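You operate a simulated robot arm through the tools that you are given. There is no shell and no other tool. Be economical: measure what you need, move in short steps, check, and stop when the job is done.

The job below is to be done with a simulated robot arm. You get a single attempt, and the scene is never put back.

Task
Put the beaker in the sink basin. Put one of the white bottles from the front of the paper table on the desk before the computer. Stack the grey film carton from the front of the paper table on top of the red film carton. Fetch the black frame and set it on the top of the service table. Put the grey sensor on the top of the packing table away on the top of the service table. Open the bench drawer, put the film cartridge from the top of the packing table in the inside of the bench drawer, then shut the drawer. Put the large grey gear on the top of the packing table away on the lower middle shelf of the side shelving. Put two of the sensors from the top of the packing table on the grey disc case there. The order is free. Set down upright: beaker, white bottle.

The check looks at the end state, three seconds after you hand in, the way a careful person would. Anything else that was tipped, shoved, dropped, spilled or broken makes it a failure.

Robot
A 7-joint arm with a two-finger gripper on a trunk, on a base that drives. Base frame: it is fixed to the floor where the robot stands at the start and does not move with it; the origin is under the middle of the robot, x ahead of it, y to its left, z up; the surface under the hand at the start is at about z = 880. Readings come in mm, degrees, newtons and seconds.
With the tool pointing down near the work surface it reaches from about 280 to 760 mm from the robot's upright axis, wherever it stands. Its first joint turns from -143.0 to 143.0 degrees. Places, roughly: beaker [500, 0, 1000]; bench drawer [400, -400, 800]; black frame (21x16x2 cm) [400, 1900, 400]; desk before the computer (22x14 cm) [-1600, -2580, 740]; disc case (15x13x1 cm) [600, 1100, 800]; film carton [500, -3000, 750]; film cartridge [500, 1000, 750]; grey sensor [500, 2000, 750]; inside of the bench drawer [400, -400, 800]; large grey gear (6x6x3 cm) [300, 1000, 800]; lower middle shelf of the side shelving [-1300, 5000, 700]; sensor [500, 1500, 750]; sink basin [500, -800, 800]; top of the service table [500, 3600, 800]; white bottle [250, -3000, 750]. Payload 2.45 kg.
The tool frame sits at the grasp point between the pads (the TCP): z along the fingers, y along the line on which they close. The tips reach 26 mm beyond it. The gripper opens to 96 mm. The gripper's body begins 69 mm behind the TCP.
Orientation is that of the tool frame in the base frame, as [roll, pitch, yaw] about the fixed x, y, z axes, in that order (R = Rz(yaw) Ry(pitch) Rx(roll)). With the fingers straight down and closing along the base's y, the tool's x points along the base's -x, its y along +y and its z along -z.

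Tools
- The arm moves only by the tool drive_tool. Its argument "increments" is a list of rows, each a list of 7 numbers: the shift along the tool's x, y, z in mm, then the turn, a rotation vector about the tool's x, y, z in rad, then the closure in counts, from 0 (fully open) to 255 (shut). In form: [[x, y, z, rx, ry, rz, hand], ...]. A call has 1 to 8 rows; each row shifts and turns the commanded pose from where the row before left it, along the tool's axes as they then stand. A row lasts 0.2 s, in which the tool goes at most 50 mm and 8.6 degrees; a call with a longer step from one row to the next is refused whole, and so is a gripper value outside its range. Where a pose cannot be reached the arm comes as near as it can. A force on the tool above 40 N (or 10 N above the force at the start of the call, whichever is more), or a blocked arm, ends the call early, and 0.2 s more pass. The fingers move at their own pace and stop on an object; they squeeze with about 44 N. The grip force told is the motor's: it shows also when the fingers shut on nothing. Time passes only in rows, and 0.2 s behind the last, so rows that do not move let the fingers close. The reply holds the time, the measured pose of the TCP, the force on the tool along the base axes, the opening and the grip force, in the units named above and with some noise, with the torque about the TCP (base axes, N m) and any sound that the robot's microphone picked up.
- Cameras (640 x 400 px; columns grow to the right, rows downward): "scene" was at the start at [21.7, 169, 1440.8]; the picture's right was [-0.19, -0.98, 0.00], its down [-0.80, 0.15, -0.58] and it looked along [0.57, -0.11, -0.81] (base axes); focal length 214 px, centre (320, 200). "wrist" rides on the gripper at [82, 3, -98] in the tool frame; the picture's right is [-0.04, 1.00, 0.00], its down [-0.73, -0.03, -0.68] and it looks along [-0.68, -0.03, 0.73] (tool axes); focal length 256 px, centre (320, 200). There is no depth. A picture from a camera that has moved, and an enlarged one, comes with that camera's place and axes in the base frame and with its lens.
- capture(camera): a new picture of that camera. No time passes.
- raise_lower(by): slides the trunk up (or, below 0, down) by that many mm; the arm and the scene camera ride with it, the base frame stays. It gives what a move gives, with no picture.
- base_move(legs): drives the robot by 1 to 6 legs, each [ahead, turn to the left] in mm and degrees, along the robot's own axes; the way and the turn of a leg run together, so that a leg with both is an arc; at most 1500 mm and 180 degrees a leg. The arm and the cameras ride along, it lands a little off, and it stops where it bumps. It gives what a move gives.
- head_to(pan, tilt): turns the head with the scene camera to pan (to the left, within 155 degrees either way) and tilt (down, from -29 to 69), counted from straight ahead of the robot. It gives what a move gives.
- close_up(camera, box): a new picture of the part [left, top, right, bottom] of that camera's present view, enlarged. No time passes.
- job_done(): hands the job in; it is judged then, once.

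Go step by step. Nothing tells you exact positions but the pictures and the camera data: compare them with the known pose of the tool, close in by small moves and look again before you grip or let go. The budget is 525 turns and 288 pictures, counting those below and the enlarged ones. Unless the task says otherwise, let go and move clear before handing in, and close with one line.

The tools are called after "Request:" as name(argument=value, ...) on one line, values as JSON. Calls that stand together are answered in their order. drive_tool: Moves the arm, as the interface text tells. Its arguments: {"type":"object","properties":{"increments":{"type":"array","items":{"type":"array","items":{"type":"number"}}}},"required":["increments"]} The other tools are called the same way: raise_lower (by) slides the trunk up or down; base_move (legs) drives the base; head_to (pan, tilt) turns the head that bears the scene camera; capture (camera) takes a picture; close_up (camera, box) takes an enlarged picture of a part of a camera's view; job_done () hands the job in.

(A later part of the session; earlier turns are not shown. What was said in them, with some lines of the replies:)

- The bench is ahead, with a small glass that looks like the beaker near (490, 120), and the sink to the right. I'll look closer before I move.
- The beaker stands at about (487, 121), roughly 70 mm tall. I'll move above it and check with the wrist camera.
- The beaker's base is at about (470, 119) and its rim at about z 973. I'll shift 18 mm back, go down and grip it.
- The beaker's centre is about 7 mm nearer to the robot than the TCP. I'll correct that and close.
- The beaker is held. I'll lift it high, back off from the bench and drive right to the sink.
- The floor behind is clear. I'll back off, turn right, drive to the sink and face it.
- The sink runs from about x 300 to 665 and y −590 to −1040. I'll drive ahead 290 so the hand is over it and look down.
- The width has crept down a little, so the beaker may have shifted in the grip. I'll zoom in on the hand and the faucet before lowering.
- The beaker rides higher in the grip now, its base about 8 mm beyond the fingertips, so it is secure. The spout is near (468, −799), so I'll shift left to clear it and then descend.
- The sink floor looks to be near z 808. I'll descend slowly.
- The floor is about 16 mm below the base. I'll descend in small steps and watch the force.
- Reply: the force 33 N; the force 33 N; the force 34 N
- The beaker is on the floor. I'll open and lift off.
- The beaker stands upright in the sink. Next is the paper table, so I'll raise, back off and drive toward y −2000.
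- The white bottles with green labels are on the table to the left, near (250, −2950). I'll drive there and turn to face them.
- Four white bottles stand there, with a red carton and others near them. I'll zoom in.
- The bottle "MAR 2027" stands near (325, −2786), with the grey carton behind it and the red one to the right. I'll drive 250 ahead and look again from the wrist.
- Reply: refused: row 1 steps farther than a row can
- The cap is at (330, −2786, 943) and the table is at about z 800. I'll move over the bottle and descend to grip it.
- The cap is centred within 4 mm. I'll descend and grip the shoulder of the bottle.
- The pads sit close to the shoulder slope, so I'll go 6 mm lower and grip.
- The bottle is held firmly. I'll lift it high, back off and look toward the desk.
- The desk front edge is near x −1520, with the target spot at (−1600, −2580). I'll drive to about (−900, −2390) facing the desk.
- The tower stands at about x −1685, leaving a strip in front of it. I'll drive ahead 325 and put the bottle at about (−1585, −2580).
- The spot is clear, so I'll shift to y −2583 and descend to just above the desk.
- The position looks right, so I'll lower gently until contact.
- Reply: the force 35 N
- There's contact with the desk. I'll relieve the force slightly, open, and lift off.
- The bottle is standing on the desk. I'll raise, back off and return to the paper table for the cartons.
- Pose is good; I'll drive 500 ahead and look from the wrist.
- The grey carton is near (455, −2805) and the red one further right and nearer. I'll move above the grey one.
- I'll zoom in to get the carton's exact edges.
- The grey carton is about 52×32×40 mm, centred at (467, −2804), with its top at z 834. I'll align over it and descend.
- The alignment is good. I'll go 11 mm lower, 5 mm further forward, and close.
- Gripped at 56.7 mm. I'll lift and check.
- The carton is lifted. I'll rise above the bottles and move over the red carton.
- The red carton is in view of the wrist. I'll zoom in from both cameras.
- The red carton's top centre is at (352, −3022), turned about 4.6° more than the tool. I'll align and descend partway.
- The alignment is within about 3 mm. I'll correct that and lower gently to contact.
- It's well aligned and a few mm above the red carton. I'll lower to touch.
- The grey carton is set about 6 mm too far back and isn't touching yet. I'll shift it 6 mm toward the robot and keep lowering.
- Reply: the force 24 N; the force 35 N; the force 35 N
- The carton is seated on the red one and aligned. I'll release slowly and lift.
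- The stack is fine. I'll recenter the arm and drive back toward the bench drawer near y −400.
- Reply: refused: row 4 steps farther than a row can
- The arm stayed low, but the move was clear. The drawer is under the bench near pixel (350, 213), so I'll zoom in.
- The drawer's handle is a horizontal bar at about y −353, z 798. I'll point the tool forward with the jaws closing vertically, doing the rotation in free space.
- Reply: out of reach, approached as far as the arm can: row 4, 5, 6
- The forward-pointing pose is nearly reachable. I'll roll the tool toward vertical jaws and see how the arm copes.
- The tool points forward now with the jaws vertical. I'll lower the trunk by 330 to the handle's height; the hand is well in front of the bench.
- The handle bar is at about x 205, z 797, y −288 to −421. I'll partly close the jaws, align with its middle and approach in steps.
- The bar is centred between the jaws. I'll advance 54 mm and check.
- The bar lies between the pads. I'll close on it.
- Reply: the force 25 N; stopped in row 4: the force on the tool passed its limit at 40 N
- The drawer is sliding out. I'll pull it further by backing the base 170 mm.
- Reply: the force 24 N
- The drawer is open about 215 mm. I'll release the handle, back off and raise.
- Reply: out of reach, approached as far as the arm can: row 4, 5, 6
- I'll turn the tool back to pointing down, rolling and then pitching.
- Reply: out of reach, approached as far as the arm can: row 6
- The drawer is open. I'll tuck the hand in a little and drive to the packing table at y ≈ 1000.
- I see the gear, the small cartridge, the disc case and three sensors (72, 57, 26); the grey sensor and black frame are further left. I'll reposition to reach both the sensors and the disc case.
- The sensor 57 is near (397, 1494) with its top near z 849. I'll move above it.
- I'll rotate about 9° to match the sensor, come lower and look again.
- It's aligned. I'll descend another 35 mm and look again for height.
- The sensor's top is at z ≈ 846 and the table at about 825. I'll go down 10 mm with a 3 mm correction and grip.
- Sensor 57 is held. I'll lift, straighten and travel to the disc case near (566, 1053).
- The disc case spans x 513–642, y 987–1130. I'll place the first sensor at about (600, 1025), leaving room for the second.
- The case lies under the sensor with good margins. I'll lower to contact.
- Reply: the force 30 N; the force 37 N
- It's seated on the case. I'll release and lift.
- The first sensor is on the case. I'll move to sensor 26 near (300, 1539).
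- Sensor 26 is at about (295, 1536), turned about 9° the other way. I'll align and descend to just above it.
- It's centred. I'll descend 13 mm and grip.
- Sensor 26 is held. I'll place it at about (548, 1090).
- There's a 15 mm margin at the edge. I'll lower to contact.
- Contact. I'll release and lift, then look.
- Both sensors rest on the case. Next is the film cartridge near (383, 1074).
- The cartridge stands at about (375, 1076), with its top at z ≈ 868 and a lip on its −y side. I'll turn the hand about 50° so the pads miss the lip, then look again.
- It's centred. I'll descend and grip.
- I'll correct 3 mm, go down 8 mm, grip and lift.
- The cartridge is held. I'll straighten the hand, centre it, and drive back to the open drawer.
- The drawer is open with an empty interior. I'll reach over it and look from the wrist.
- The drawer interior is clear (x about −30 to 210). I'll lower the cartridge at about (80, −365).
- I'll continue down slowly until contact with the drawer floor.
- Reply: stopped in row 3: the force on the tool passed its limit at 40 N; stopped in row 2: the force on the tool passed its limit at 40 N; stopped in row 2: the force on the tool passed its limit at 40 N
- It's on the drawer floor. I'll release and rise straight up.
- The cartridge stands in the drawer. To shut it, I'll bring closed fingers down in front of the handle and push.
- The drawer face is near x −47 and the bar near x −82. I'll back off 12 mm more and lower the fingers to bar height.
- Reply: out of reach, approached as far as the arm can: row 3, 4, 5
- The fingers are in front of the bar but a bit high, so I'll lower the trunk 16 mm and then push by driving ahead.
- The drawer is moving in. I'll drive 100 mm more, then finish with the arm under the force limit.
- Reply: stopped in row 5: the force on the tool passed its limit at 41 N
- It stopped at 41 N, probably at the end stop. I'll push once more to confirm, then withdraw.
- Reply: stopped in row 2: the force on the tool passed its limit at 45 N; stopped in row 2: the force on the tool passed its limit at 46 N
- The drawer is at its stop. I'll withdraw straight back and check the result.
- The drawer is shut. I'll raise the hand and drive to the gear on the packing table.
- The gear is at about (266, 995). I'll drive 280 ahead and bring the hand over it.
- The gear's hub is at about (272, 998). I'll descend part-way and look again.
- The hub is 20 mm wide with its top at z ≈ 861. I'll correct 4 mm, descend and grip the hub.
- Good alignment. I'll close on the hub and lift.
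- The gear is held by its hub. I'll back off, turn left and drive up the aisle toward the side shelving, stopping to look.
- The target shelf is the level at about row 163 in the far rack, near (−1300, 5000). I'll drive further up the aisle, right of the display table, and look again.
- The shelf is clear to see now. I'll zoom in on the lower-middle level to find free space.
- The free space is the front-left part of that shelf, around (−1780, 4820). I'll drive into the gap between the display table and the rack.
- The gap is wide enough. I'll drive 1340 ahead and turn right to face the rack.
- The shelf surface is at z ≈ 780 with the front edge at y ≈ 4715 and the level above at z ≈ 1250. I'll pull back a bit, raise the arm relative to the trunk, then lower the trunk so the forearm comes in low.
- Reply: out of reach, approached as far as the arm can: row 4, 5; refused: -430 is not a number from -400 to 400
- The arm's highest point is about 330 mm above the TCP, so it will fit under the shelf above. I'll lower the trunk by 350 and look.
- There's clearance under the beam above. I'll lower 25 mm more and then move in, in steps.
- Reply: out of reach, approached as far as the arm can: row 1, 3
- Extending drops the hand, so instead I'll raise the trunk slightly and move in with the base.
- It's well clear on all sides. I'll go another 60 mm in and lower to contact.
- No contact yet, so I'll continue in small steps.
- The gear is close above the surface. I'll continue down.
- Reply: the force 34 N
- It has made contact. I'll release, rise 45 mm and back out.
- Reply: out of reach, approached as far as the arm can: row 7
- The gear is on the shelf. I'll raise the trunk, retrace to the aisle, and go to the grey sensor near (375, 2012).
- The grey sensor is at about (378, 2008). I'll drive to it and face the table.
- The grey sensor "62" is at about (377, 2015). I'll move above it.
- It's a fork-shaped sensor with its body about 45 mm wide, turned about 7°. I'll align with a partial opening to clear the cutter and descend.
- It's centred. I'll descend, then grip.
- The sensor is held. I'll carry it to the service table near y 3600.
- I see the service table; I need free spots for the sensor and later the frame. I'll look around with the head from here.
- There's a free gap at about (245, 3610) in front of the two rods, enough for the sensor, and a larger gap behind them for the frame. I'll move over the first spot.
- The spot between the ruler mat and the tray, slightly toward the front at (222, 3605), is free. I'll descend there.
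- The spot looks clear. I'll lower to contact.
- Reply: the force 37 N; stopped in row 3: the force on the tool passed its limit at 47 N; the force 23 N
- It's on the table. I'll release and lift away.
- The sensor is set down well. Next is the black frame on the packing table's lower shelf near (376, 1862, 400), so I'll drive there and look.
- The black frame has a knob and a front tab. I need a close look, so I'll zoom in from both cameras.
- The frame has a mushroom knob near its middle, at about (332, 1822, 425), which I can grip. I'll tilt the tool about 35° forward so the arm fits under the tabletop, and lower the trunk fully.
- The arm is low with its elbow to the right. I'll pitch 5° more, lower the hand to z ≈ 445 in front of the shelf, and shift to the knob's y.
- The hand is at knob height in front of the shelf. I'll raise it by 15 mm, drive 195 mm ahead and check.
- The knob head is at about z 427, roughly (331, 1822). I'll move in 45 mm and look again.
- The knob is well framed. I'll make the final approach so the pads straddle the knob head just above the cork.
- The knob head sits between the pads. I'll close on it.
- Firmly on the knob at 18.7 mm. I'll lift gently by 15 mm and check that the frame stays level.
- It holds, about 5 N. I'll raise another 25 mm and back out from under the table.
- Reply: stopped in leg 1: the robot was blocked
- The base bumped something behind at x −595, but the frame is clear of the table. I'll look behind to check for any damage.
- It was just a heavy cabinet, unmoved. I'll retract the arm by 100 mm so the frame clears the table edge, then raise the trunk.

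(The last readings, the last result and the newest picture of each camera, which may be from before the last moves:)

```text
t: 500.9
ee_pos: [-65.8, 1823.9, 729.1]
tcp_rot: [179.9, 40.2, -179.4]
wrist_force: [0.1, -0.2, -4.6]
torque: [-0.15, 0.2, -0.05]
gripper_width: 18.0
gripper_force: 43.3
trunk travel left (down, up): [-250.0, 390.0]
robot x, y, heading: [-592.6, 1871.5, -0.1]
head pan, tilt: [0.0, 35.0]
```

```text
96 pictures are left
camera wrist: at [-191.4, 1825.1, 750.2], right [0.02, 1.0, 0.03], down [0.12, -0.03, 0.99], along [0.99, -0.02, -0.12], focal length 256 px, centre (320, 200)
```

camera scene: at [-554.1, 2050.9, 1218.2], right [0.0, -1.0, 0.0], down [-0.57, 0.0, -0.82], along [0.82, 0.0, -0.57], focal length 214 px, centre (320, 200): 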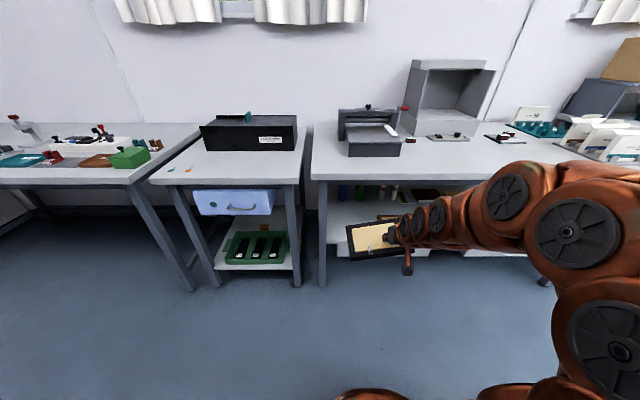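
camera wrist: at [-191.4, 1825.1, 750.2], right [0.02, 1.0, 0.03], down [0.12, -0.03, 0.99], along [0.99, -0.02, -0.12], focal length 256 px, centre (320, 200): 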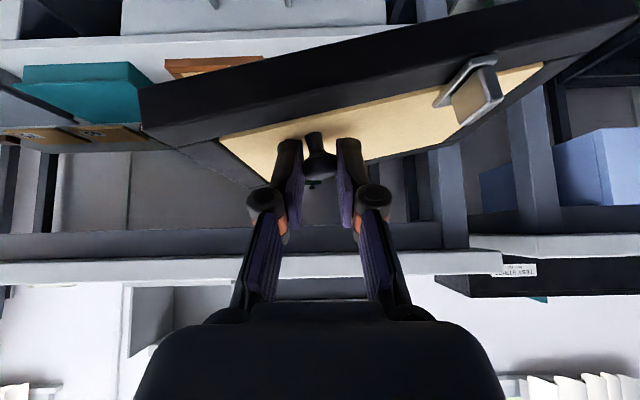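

The frame has tilted about 11° because its centre is off the knob, but the grip holds. I'll go straight to the service table without delay, raising the trunk first.

Request:
raise_lower(by=350)

Request:
base_move(legs=[[110, 0], [0, 90], [1640, 0], [0, -90]])

Request:
capture(camera="scene")

Request:
capture(camera="wrist")

```text
t: 504.4
ee_pos: [-65.5, 1823.4, 1078.7]
tcp_rot: [179.9, 40.3, -179.4]
wrist_force: [-0.2, -0.7, -4.2]
torque: [-0.12, 0.19, 0.03]
gripper_width: 18.1
gripper_force: 43.3
trunk travel left (down, up): [-600.0, 40.0]
robot x, y, heading: [-593.7, 1867.5, -0.1]
head pan, tilt: [0.0, 35.0]
```

```text
refused: 1640 is not a number from -1500 to 1500
```

```text
95 pictures are left
camera scene: at [-554.0, 2051.0, 1568.2], right [0.0, -1.0, 0.0], down [-0.57, 0.0, -0.82], along [0.82, 0.0, -0.57], focal length 214 px, centre (320, 200)
```

scene: 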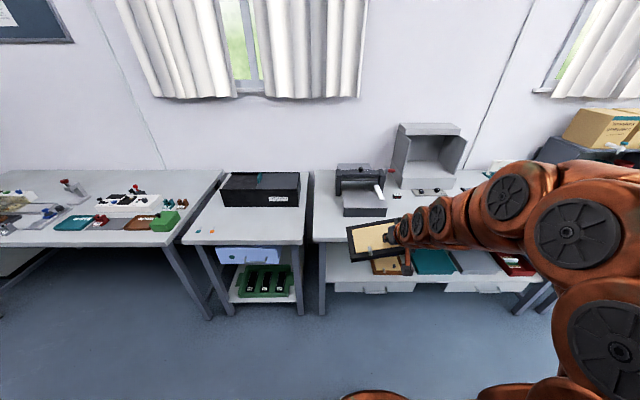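

```text
94 pictures are left
camera wrist: at [-191.4, 1825.1, 1100.1], right [0.02, 1.0, 0.03], down [0.12, -0.03, 0.99], along [0.99, -0.02, -0.12], focal length 256 px, centre (320, 200)
```

wrist: 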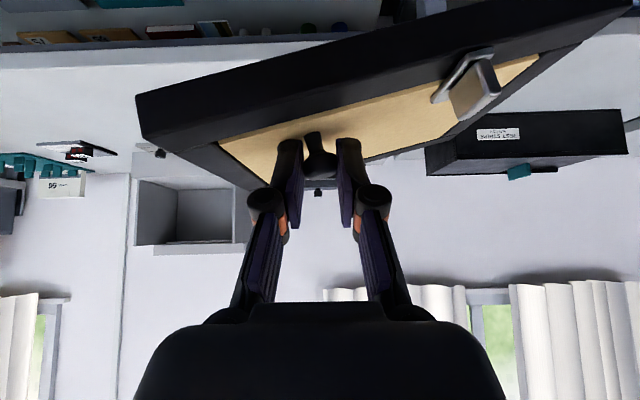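

It's creeping slowly but still holding. I'll drive there now.

Request:
base_move(legs=[[110, 0], [0, 90], [1500, 0], [150, 0], [0, -90]])

Request:
capture(camera="wrist")

Request:
capture(camera="scene")

```text
t: 521.2
ee_pos: [60.0, 3484.3, 1078.2]
tcp_rot: [179.8, 40.3, -180.0]
wrist_force: [-0.4, 0.7, -4.6]
torque: [-0.15, 0.2, 0.01]
gripper_width: 18.0
gripper_force: 43.7
trunk travel left (down, up): [-600.0, 40.0]
robot x, y, heading: [-466.1, 3534.3, -0.7]
head pan, tilt: [0.0, 35.0]
```

```text
93 pictures are left
camera wrist: at [-63.8, 3487.1, 1100.1], right [0.03, 1.0, 0.03], down [0.12, -0.03, 0.99], along [0.99, -0.03, -0.12], focal length 256 px, centre (320, 200)
```

wrist: 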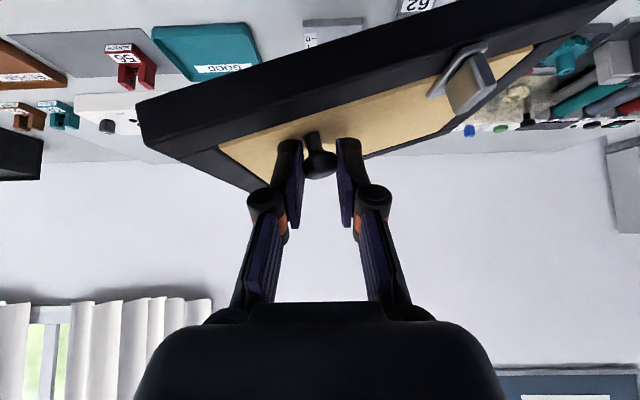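

```text
92 pictures are left
camera scene: at [-424.0, 3716.8, 1568.2], right [-0.01, -1.0, 0.0], down [-0.57, 0.01, -0.82], along [0.82, -0.01, -0.57], focal length 214 px, centre (320, 200)
```

scene: 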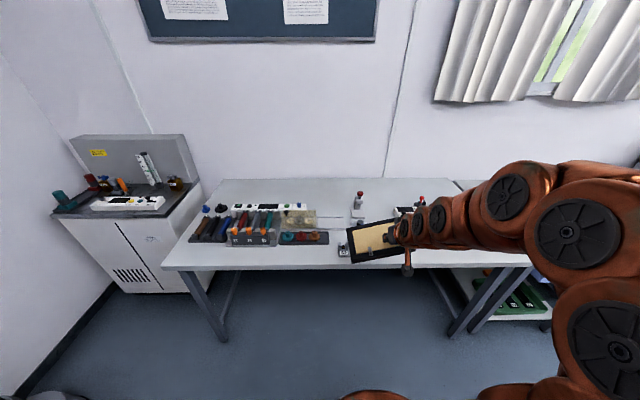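

The tilt stayed at about 17°. I'll zoom in to verify the free area on the table.

Request:
close_up(camera="scene", box=[170, 160, 430, 290])

```text
2.46 times, centred on (300, 225) of scene
camera zoom: at [-424.0, 3716.8, 1568.2], right [-0.01, -1.0, 0.0], down [-0.57, 0.01, -0.82], along [0.82, -0.01, -0.57], focal length 528 px, centre (369, 138)
```

zoom: 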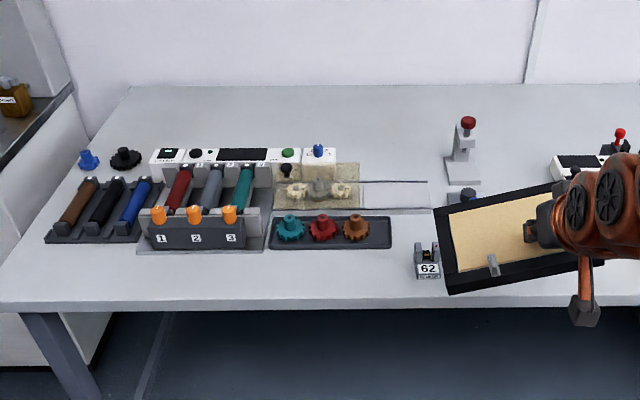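

There's a large free area at the back, x > 610. I'll drive ahead 395 and extend over it at about (678, 3613).

Request:
base_move(legs=[[395, 0]])

Request:
drive_tool(increments=[[0, 40, 0, 0, 0, 0, 255], [0, 45, 0, 0, 0, 0, 255], [-15, 40, 13, 0, 0, 0, 255], [-30, 0, 25, 0, 0, 0, 255], [-30, 0, 25, 0, 0, 0, 255], [-30, 0, 25, 0, 0, 0, 255], [-30, 0, 25, 0, 0, 0, 255]])

Request:
capture(camera="scene")

Request:
capture(camera="wrist")

```text
t: 523.7
ee_pos: [462.5, 3481.8, 1078.8]
tcp_rot: [179.9, 40.2, -179.8]
wrist_force: [-0.7, 0.3, -4.1]
torque: [-0.14, 0.22, 0.02]
gripper_width: 17.9
gripper_force: 42.7
trunk travel left (down, up): [-600.0, 40.0]
robot x, y, heading: [-66.7, 3531.0, -0.4]
head pan, tilt: [0.0, 35.0]
```

```text
t: 525.3
ee_pos: [638.2, 3607.1, 1079.6]
tcp_rot: [180.0, 40.2, -179.8]
wrist_force: [0.0, -0.3, -4.1]
torque: [-0.06, 0.21, -0.01]
gripper_width: 18.1
gripper_force: 43.7
trunk travel left (down, up): [-600.0, 40.0]
robot x, y, heading: [-63.7, 3527.8, -0.4]
head pan, tilt: [0.0, 35.0]
```

```text
90 pictures are left
camera scene: at [-25.2, 3713.1, 1568.2], right [-0.01, -1.0, 0.0], down [-0.57, 0.0, -0.82], along [0.82, -0.01, -0.57], focal length 214 px, centre (320, 200)
```

scene: 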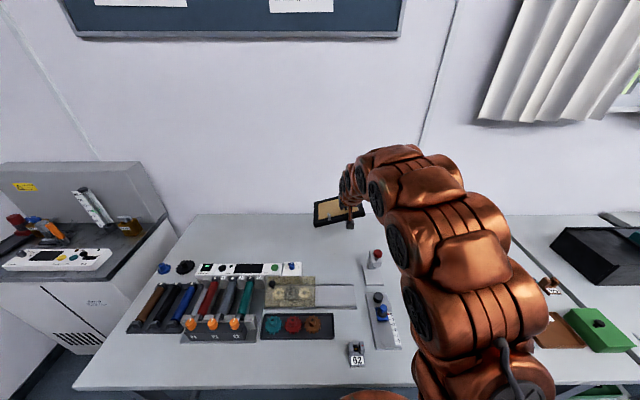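

```text
89 pictures are left
camera wrist: at [511.7, 3610.6, 1101.0], right [0.03, 1.0, 0.03], down [0.12, -0.03, 0.99], along [0.99, -0.02, -0.12], focal length 256 px, centre (320, 200)
```

wrist: 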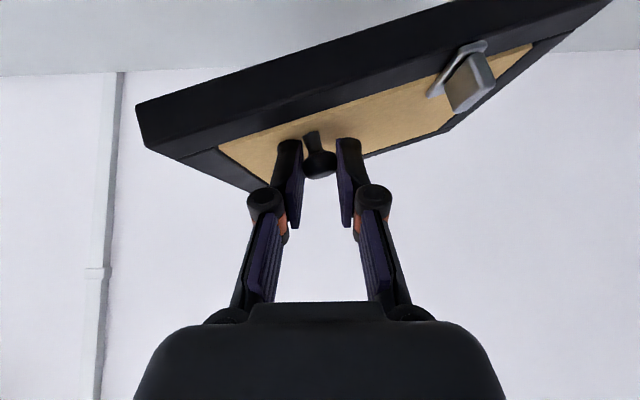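

The frame is over the free back area. I'll move 20 mm further and descend to z ≈ 930.

Request:
drive_tool(increments=[[-15.3, 0, 12.9, 0, 0, 0, 255], [24, 0, 28.5, 0, 0, 0, 255], [24, 0, 28.5, 0, 0, 0, 255], [24, 0, 28.5, 0, 0, 0, 255], [22, 0, 26, 0, 0, 0, 255], [0, 0, 0, 0, 0, 0, 255]])

Request:
capture(camera="wrist")

Request:
close_up(camera="scene", box=[240, 180, 440, 330])

```text
t: 526.7
ee_pos: [659.2, 3607.0, 934.9]
tcp_rot: [180.0, 40.3, -179.8]
wrist_force: [0.1, -0.2, -4.2]
torque: [-0.15, 0.19, 0.01]
gripper_width: 18.1
gripper_force: 43.0
trunk travel left (down, up): [-600.0, 40.0]
robot x, y, heading: [-64.2, 3534.2, -0.8]
head pan, tilt: [0.0, 35.0]
```

```text
88 pictures are left
camera wrist: at [533.0, 3609.7, 956.3], right [0.03, 1.0, 0.03], down [0.12, -0.03, 0.99], along [0.99, -0.02, -0.12], focal length 256 px, centre (320, 200)
```

wrist: 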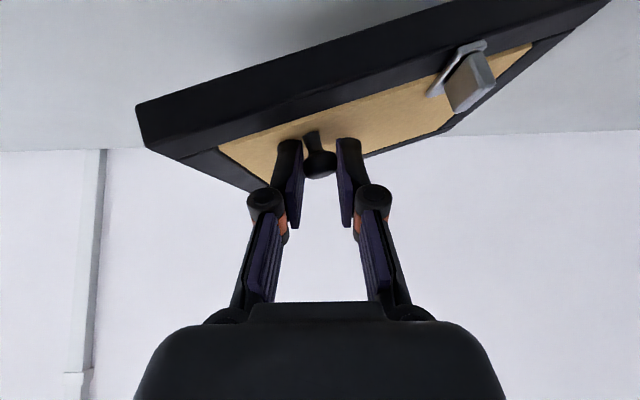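

```text
2.67 times, centred on (340, 255) of scene
camera zoom: at [-24.7, 3713.1, 1568.2], right [-0.01, -1.0, 0.0], down [-0.57, 0.0, -0.82], along [0.82, -0.01, -0.57], focal length 572 px, centre (267, 53)
```

zoom: 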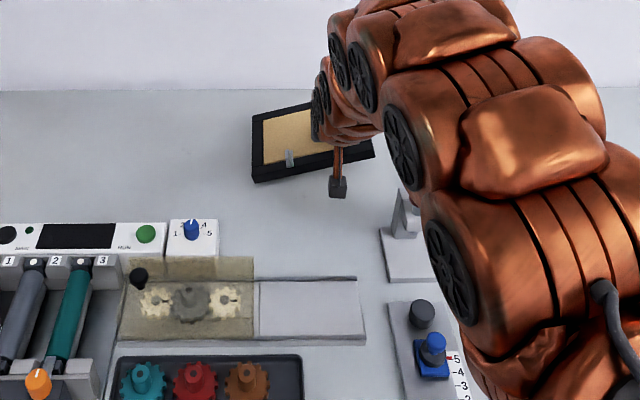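

The area below is clear. I'll lower slowly; the low side will touch first and level the frame.

Request:
drive_tool(increments=[[6.4, 0, 7.7, 0, 0, 0, 255], [6.4, 0, 7.7, 0, 0, 0, 255], [3.2, 0, 3.8, 0, 0, 0, 255], [3.2, 0, 3.8, 0, 0, 0, 255], [3.2, 0, 3.8, 0, 0, 0, 255], [0, 0, 0, 0, 0, 0, 255]])

Request:
drive_tool(increments=[[3.2, 0, 3.8, 0, 0, 0, 255], [3.2, 0, 3.8, 0, 0, 0, 255], [3.2, 0, 3.8, 0, 0, 0, 255], [0, 0, 0, 0, 0, 0, 255]])

Request:
capture(camera="wrist")

```text
t: 528.1
ee_pos: [657.1, 3608.0, 897.9]
tcp_rot: [-179.9, 40.2, -179.8]
wrist_force: [-0.6, -1.3, -1.3]
torque: [0.19, -0.16, -0.05]
gripper_width: 18.0
gripper_force: 43.9
trunk travel left (down, up): [-600.0, 40.0]
robot x, y, heading: [-66.3, 3534.2, -0.2]
head pan, tilt: [0.0, 35.0]
```

```text
t: 529.1
ee_pos: [657.4, 3608.0, 883.2]
tcp_rot: [-180.0, 40.3, -179.7]
wrist_force: [-0.1, -0.8, -1.3]
torque: [0.25, -0.14, -0.08]
gripper_width: 18.4
gripper_force: 43.0
trunk travel left (down, up): [-600.0, 40.0]
robot x, y, heading: [-63.7, 3534.3, -0.6]
head pan, tilt: [0.0, 35.0]
```

```text
86 pictures are left
camera wrist: at [531.5, 3610.3, 905.3], right [0.03, 1.0, 0.03], down [0.12, -0.03, 0.99], along [0.99, -0.02, -0.12], focal length 256 px, centre (320, 200)
```

wrist: 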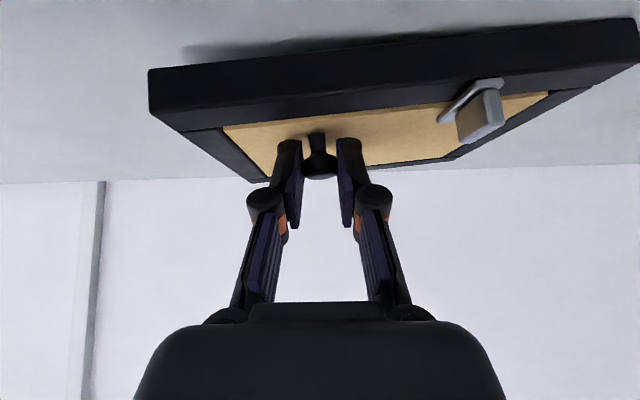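

It's levelling nicely as it presses. I'll continue a few millimetres at a time.

Request:
drive_tool(increments=[[3.2, 0, 3.8, 0, 0, 0, 255], [3.2, 0, 3.8, 0, 0, 0, 255], [0, 0, 0, 0, 0, 0, 255]])

Request:
drive_tool(increments=[[2, 0, 2.3, 0, 0, 0, 255], [2, 0, 2.3, 0, 0, 0, 255], [0, 0, 0, 0, 0, 0, 255]])

Request:
capture(camera="wrist")

```text
t: 529.9
ee_pos: [657.1, 3605.6, 873.8]
tcp_rot: [-179.9, 40.2, -179.8]
wrist_force: [-0.7, -0.8, -2.2]
torque: [0.11, -0.11, -0.04]
gripper_width: 18.3
gripper_force: 43.3
trunk travel left (down, up): [-600.0, 40.0]
robot x, y, heading: [-67.3, 3533.2, -0.5]
head pan, tilt: [0.0, 35.0]
```

```text
t: 530.7
ee_pos: [659.3, 3608.0, 871.3]
tcp_rot: [179.8, 40.7, -179.8]
wrist_force: [-2.4, -0.3, 12.8]
torque: [0.0, -1.38, 0.03]
gripper_width: 18.6
gripper_force: 43.8
trunk travel left (down, up): [-600.0, 40.0]
robot x, y, heading: [-63.9, 3527.5, -0.7]
head pan, tilt: [0.0, 35.0]
```

```text
85 pictures are left
camera wrist: at [532.7, 3610.6, 891.3], right [0.03, 1.0, 0.03], down [0.12, -0.03, 0.99], along [0.99, -0.02, -0.12], focal length 256 px, centre (320, 200)
```

wrist: 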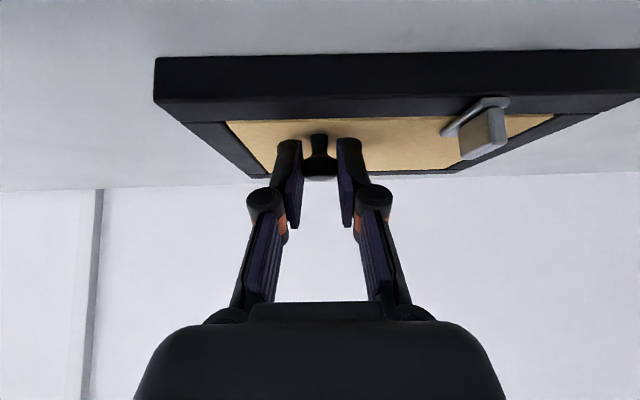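

The frame is level and in contact. I'll press 2 mm more to seat it, then release gently.

Request:
drive_tool(increments=[[1.3, 0, 1.5, 0, 0, 0, 255], [0, 0, 0, 0, 0, 0, 255]])

Request:
close_up(camera="scene", box=[290, 190, 390, 265])

```text
t: 531.3
ee_pos: [658.1, 3607.1, 869.1]
tcp_rot: [179.9, 40.7, -179.8]
wrist_force: [-1.1, -0.8, 26.6]
torque: [0.05, -1.32, 0.0]
gripper_width: 18.2
gripper_force: 43.8
trunk travel left (down, up): [-600.0, 40.0]
robot x, y, heading: [-67.1, 3528.0, -0.4]
head pan, tilt: [0.0, 35.0]
```

```text
5.33 times, centred on (340, 228) of scene
camera zoom: at [-26.9, 3712.8, 1568.5], right [-0.01, -1.0, 0.0], down [-0.57, 0.0, -0.82], along [0.82, -0.01, -0.57], focal length 1144 px, centre (213, 53)
```

zoom: 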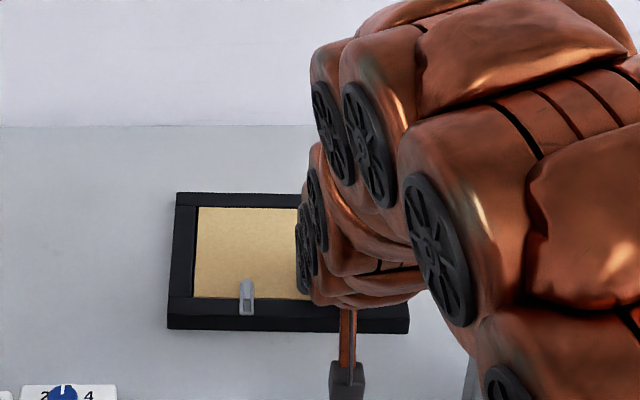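

It sits flat. I'll open and withdraw along the tool axis.

Request:
drive_tool(increments=[[-1.3, 0, -1.5, 0, 0, 0, 255], [0, 0, 0, 0, 0, 0, 200], [0, 0, 0, 0, 0, 0, 150], [0, 0, 0, 0, 0, 0, 130], [0, 0, -15, 0, 0, 0, 130], [0, 0, -30, 0, 0, 0, 130], [-19, 0, -23, 0, 0, 0, 130], [-25, 0, -30, 0, 0, 0, 130]])

Request:
drive_tool(increments=[[-25, 0, -30, 0, 0, 0, 100], [-25, 0, -30, 0, 0, 0, 50], [-25, 0, -30, 0, 0, 0, 50]])

Request:
base_move(legs=[[-350, 0]])

Request:
capture(camera="scene")

```text
t: 533.1
ee_pos: [628.7, 3609.3, 972.6]
tcp_rot: [179.9, 40.4, -179.8]
wrist_force: [0.7, -0.3, -1.2]
torque: [0.0, 0.02, -0.01]
gripper_width: 47.2
gripper_force: 0.2
trunk travel left (down, up): [-600.0, 40.0]
robot x, y, heading: [-67.2, 3533.1, -0.7]
head pan, tilt: [0.0, 35.0]
```

```text
t: 533.9
ee_pos: [627.3, 3604.9, 1087.1]
tcp_rot: [179.9, 40.1, -179.9]
wrist_force: [0.2, 0.1, 0.2]
torque: [0.01, 0.01, 0.04]
gripper_width: 77.2
gripper_force: 0.0
trunk travel left (down, up): [-600.0, 40.0]
robot x, y, heading: [-64.9, 3529.9, -0.7]
head pan, tilt: [0.0, 35.0]
```

```text
t: 536.2
ee_pos: [278.5, 3605.6, 1088.2]
tcp_rot: [179.9, 40.3, 179.8]
wrist_force: [0.5, 0.1, 0.5]
torque: [-0.01, 0.03, 0.01]
gripper_width: 77.1
gripper_force: 0.1
trunk travel left (down, up): [-600.0, 40.0]
robot x, y, heading: [-412.4, 3539.8, -0.9]
head pan, tilt: [0.0, 35.0]
```

```text
83 pictures are left
camera scene: at [-373.3, 3716.9, 1568.2], right [-0.02, -1.0, 0.0], down [-0.57, 0.01, -0.82], along [0.82, -0.01, -0.57], focal length 214 px, centre (320, 200)
```

scene: 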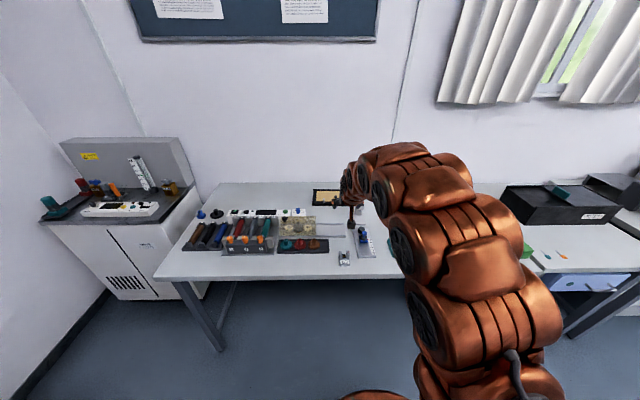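

The frame is on the service table. I'll back off a bit more and take a final look.

Request:
base_move(legs=[[-120, 0]])

Request:
close_up(camera="scene", box=[270, 160, 410, 270])

```text
t: 537.4
ee_pos: [157.9, 3606.7, 1088.7]
tcp_rot: [179.8, 40.3, 179.8]
wrist_force: [-0.1, 0.9, 0.8]
torque: [0.01, 0.03, 0.02]
gripper_width: 77.2
gripper_force: 0.0
trunk travel left (down, up): [-600.0, 40.0]
robot x, y, heading: [-533.2, 3536.1, -0.8]
head pan, tilt: [0.0, 35.0]
```

```text
3.64 times, centred on (340, 215) of scene
camera zoom: at [-494.4, 3718.7, 1568.2], right [-0.02, -1.0, 0.0], down [-0.57, 0.01, -0.82], along [0.82, -0.01, -0.57], focal length 780 px, centre (247, 146)
```

zoom: 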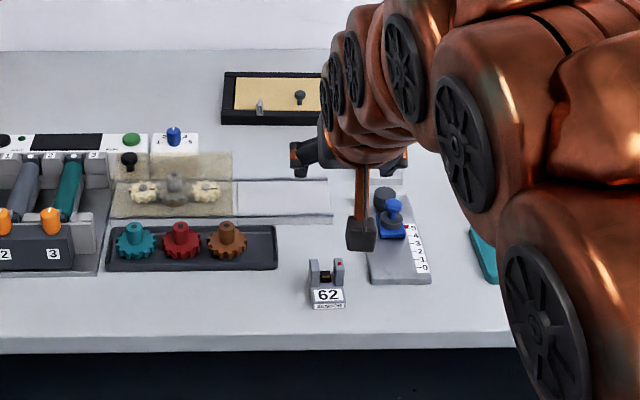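

The frame lies flat and the sensor stands on the service table. The other items were checked as I placed them, and the hand is clear, so I'm handing in.

Request:
job_done()

```text
The job is handed in.
```

All eight jobs are done and handed in, with nothing tipped or dropped in the pictures I took. The one bump was backing into a heavy cabinet, which looked unmoved.
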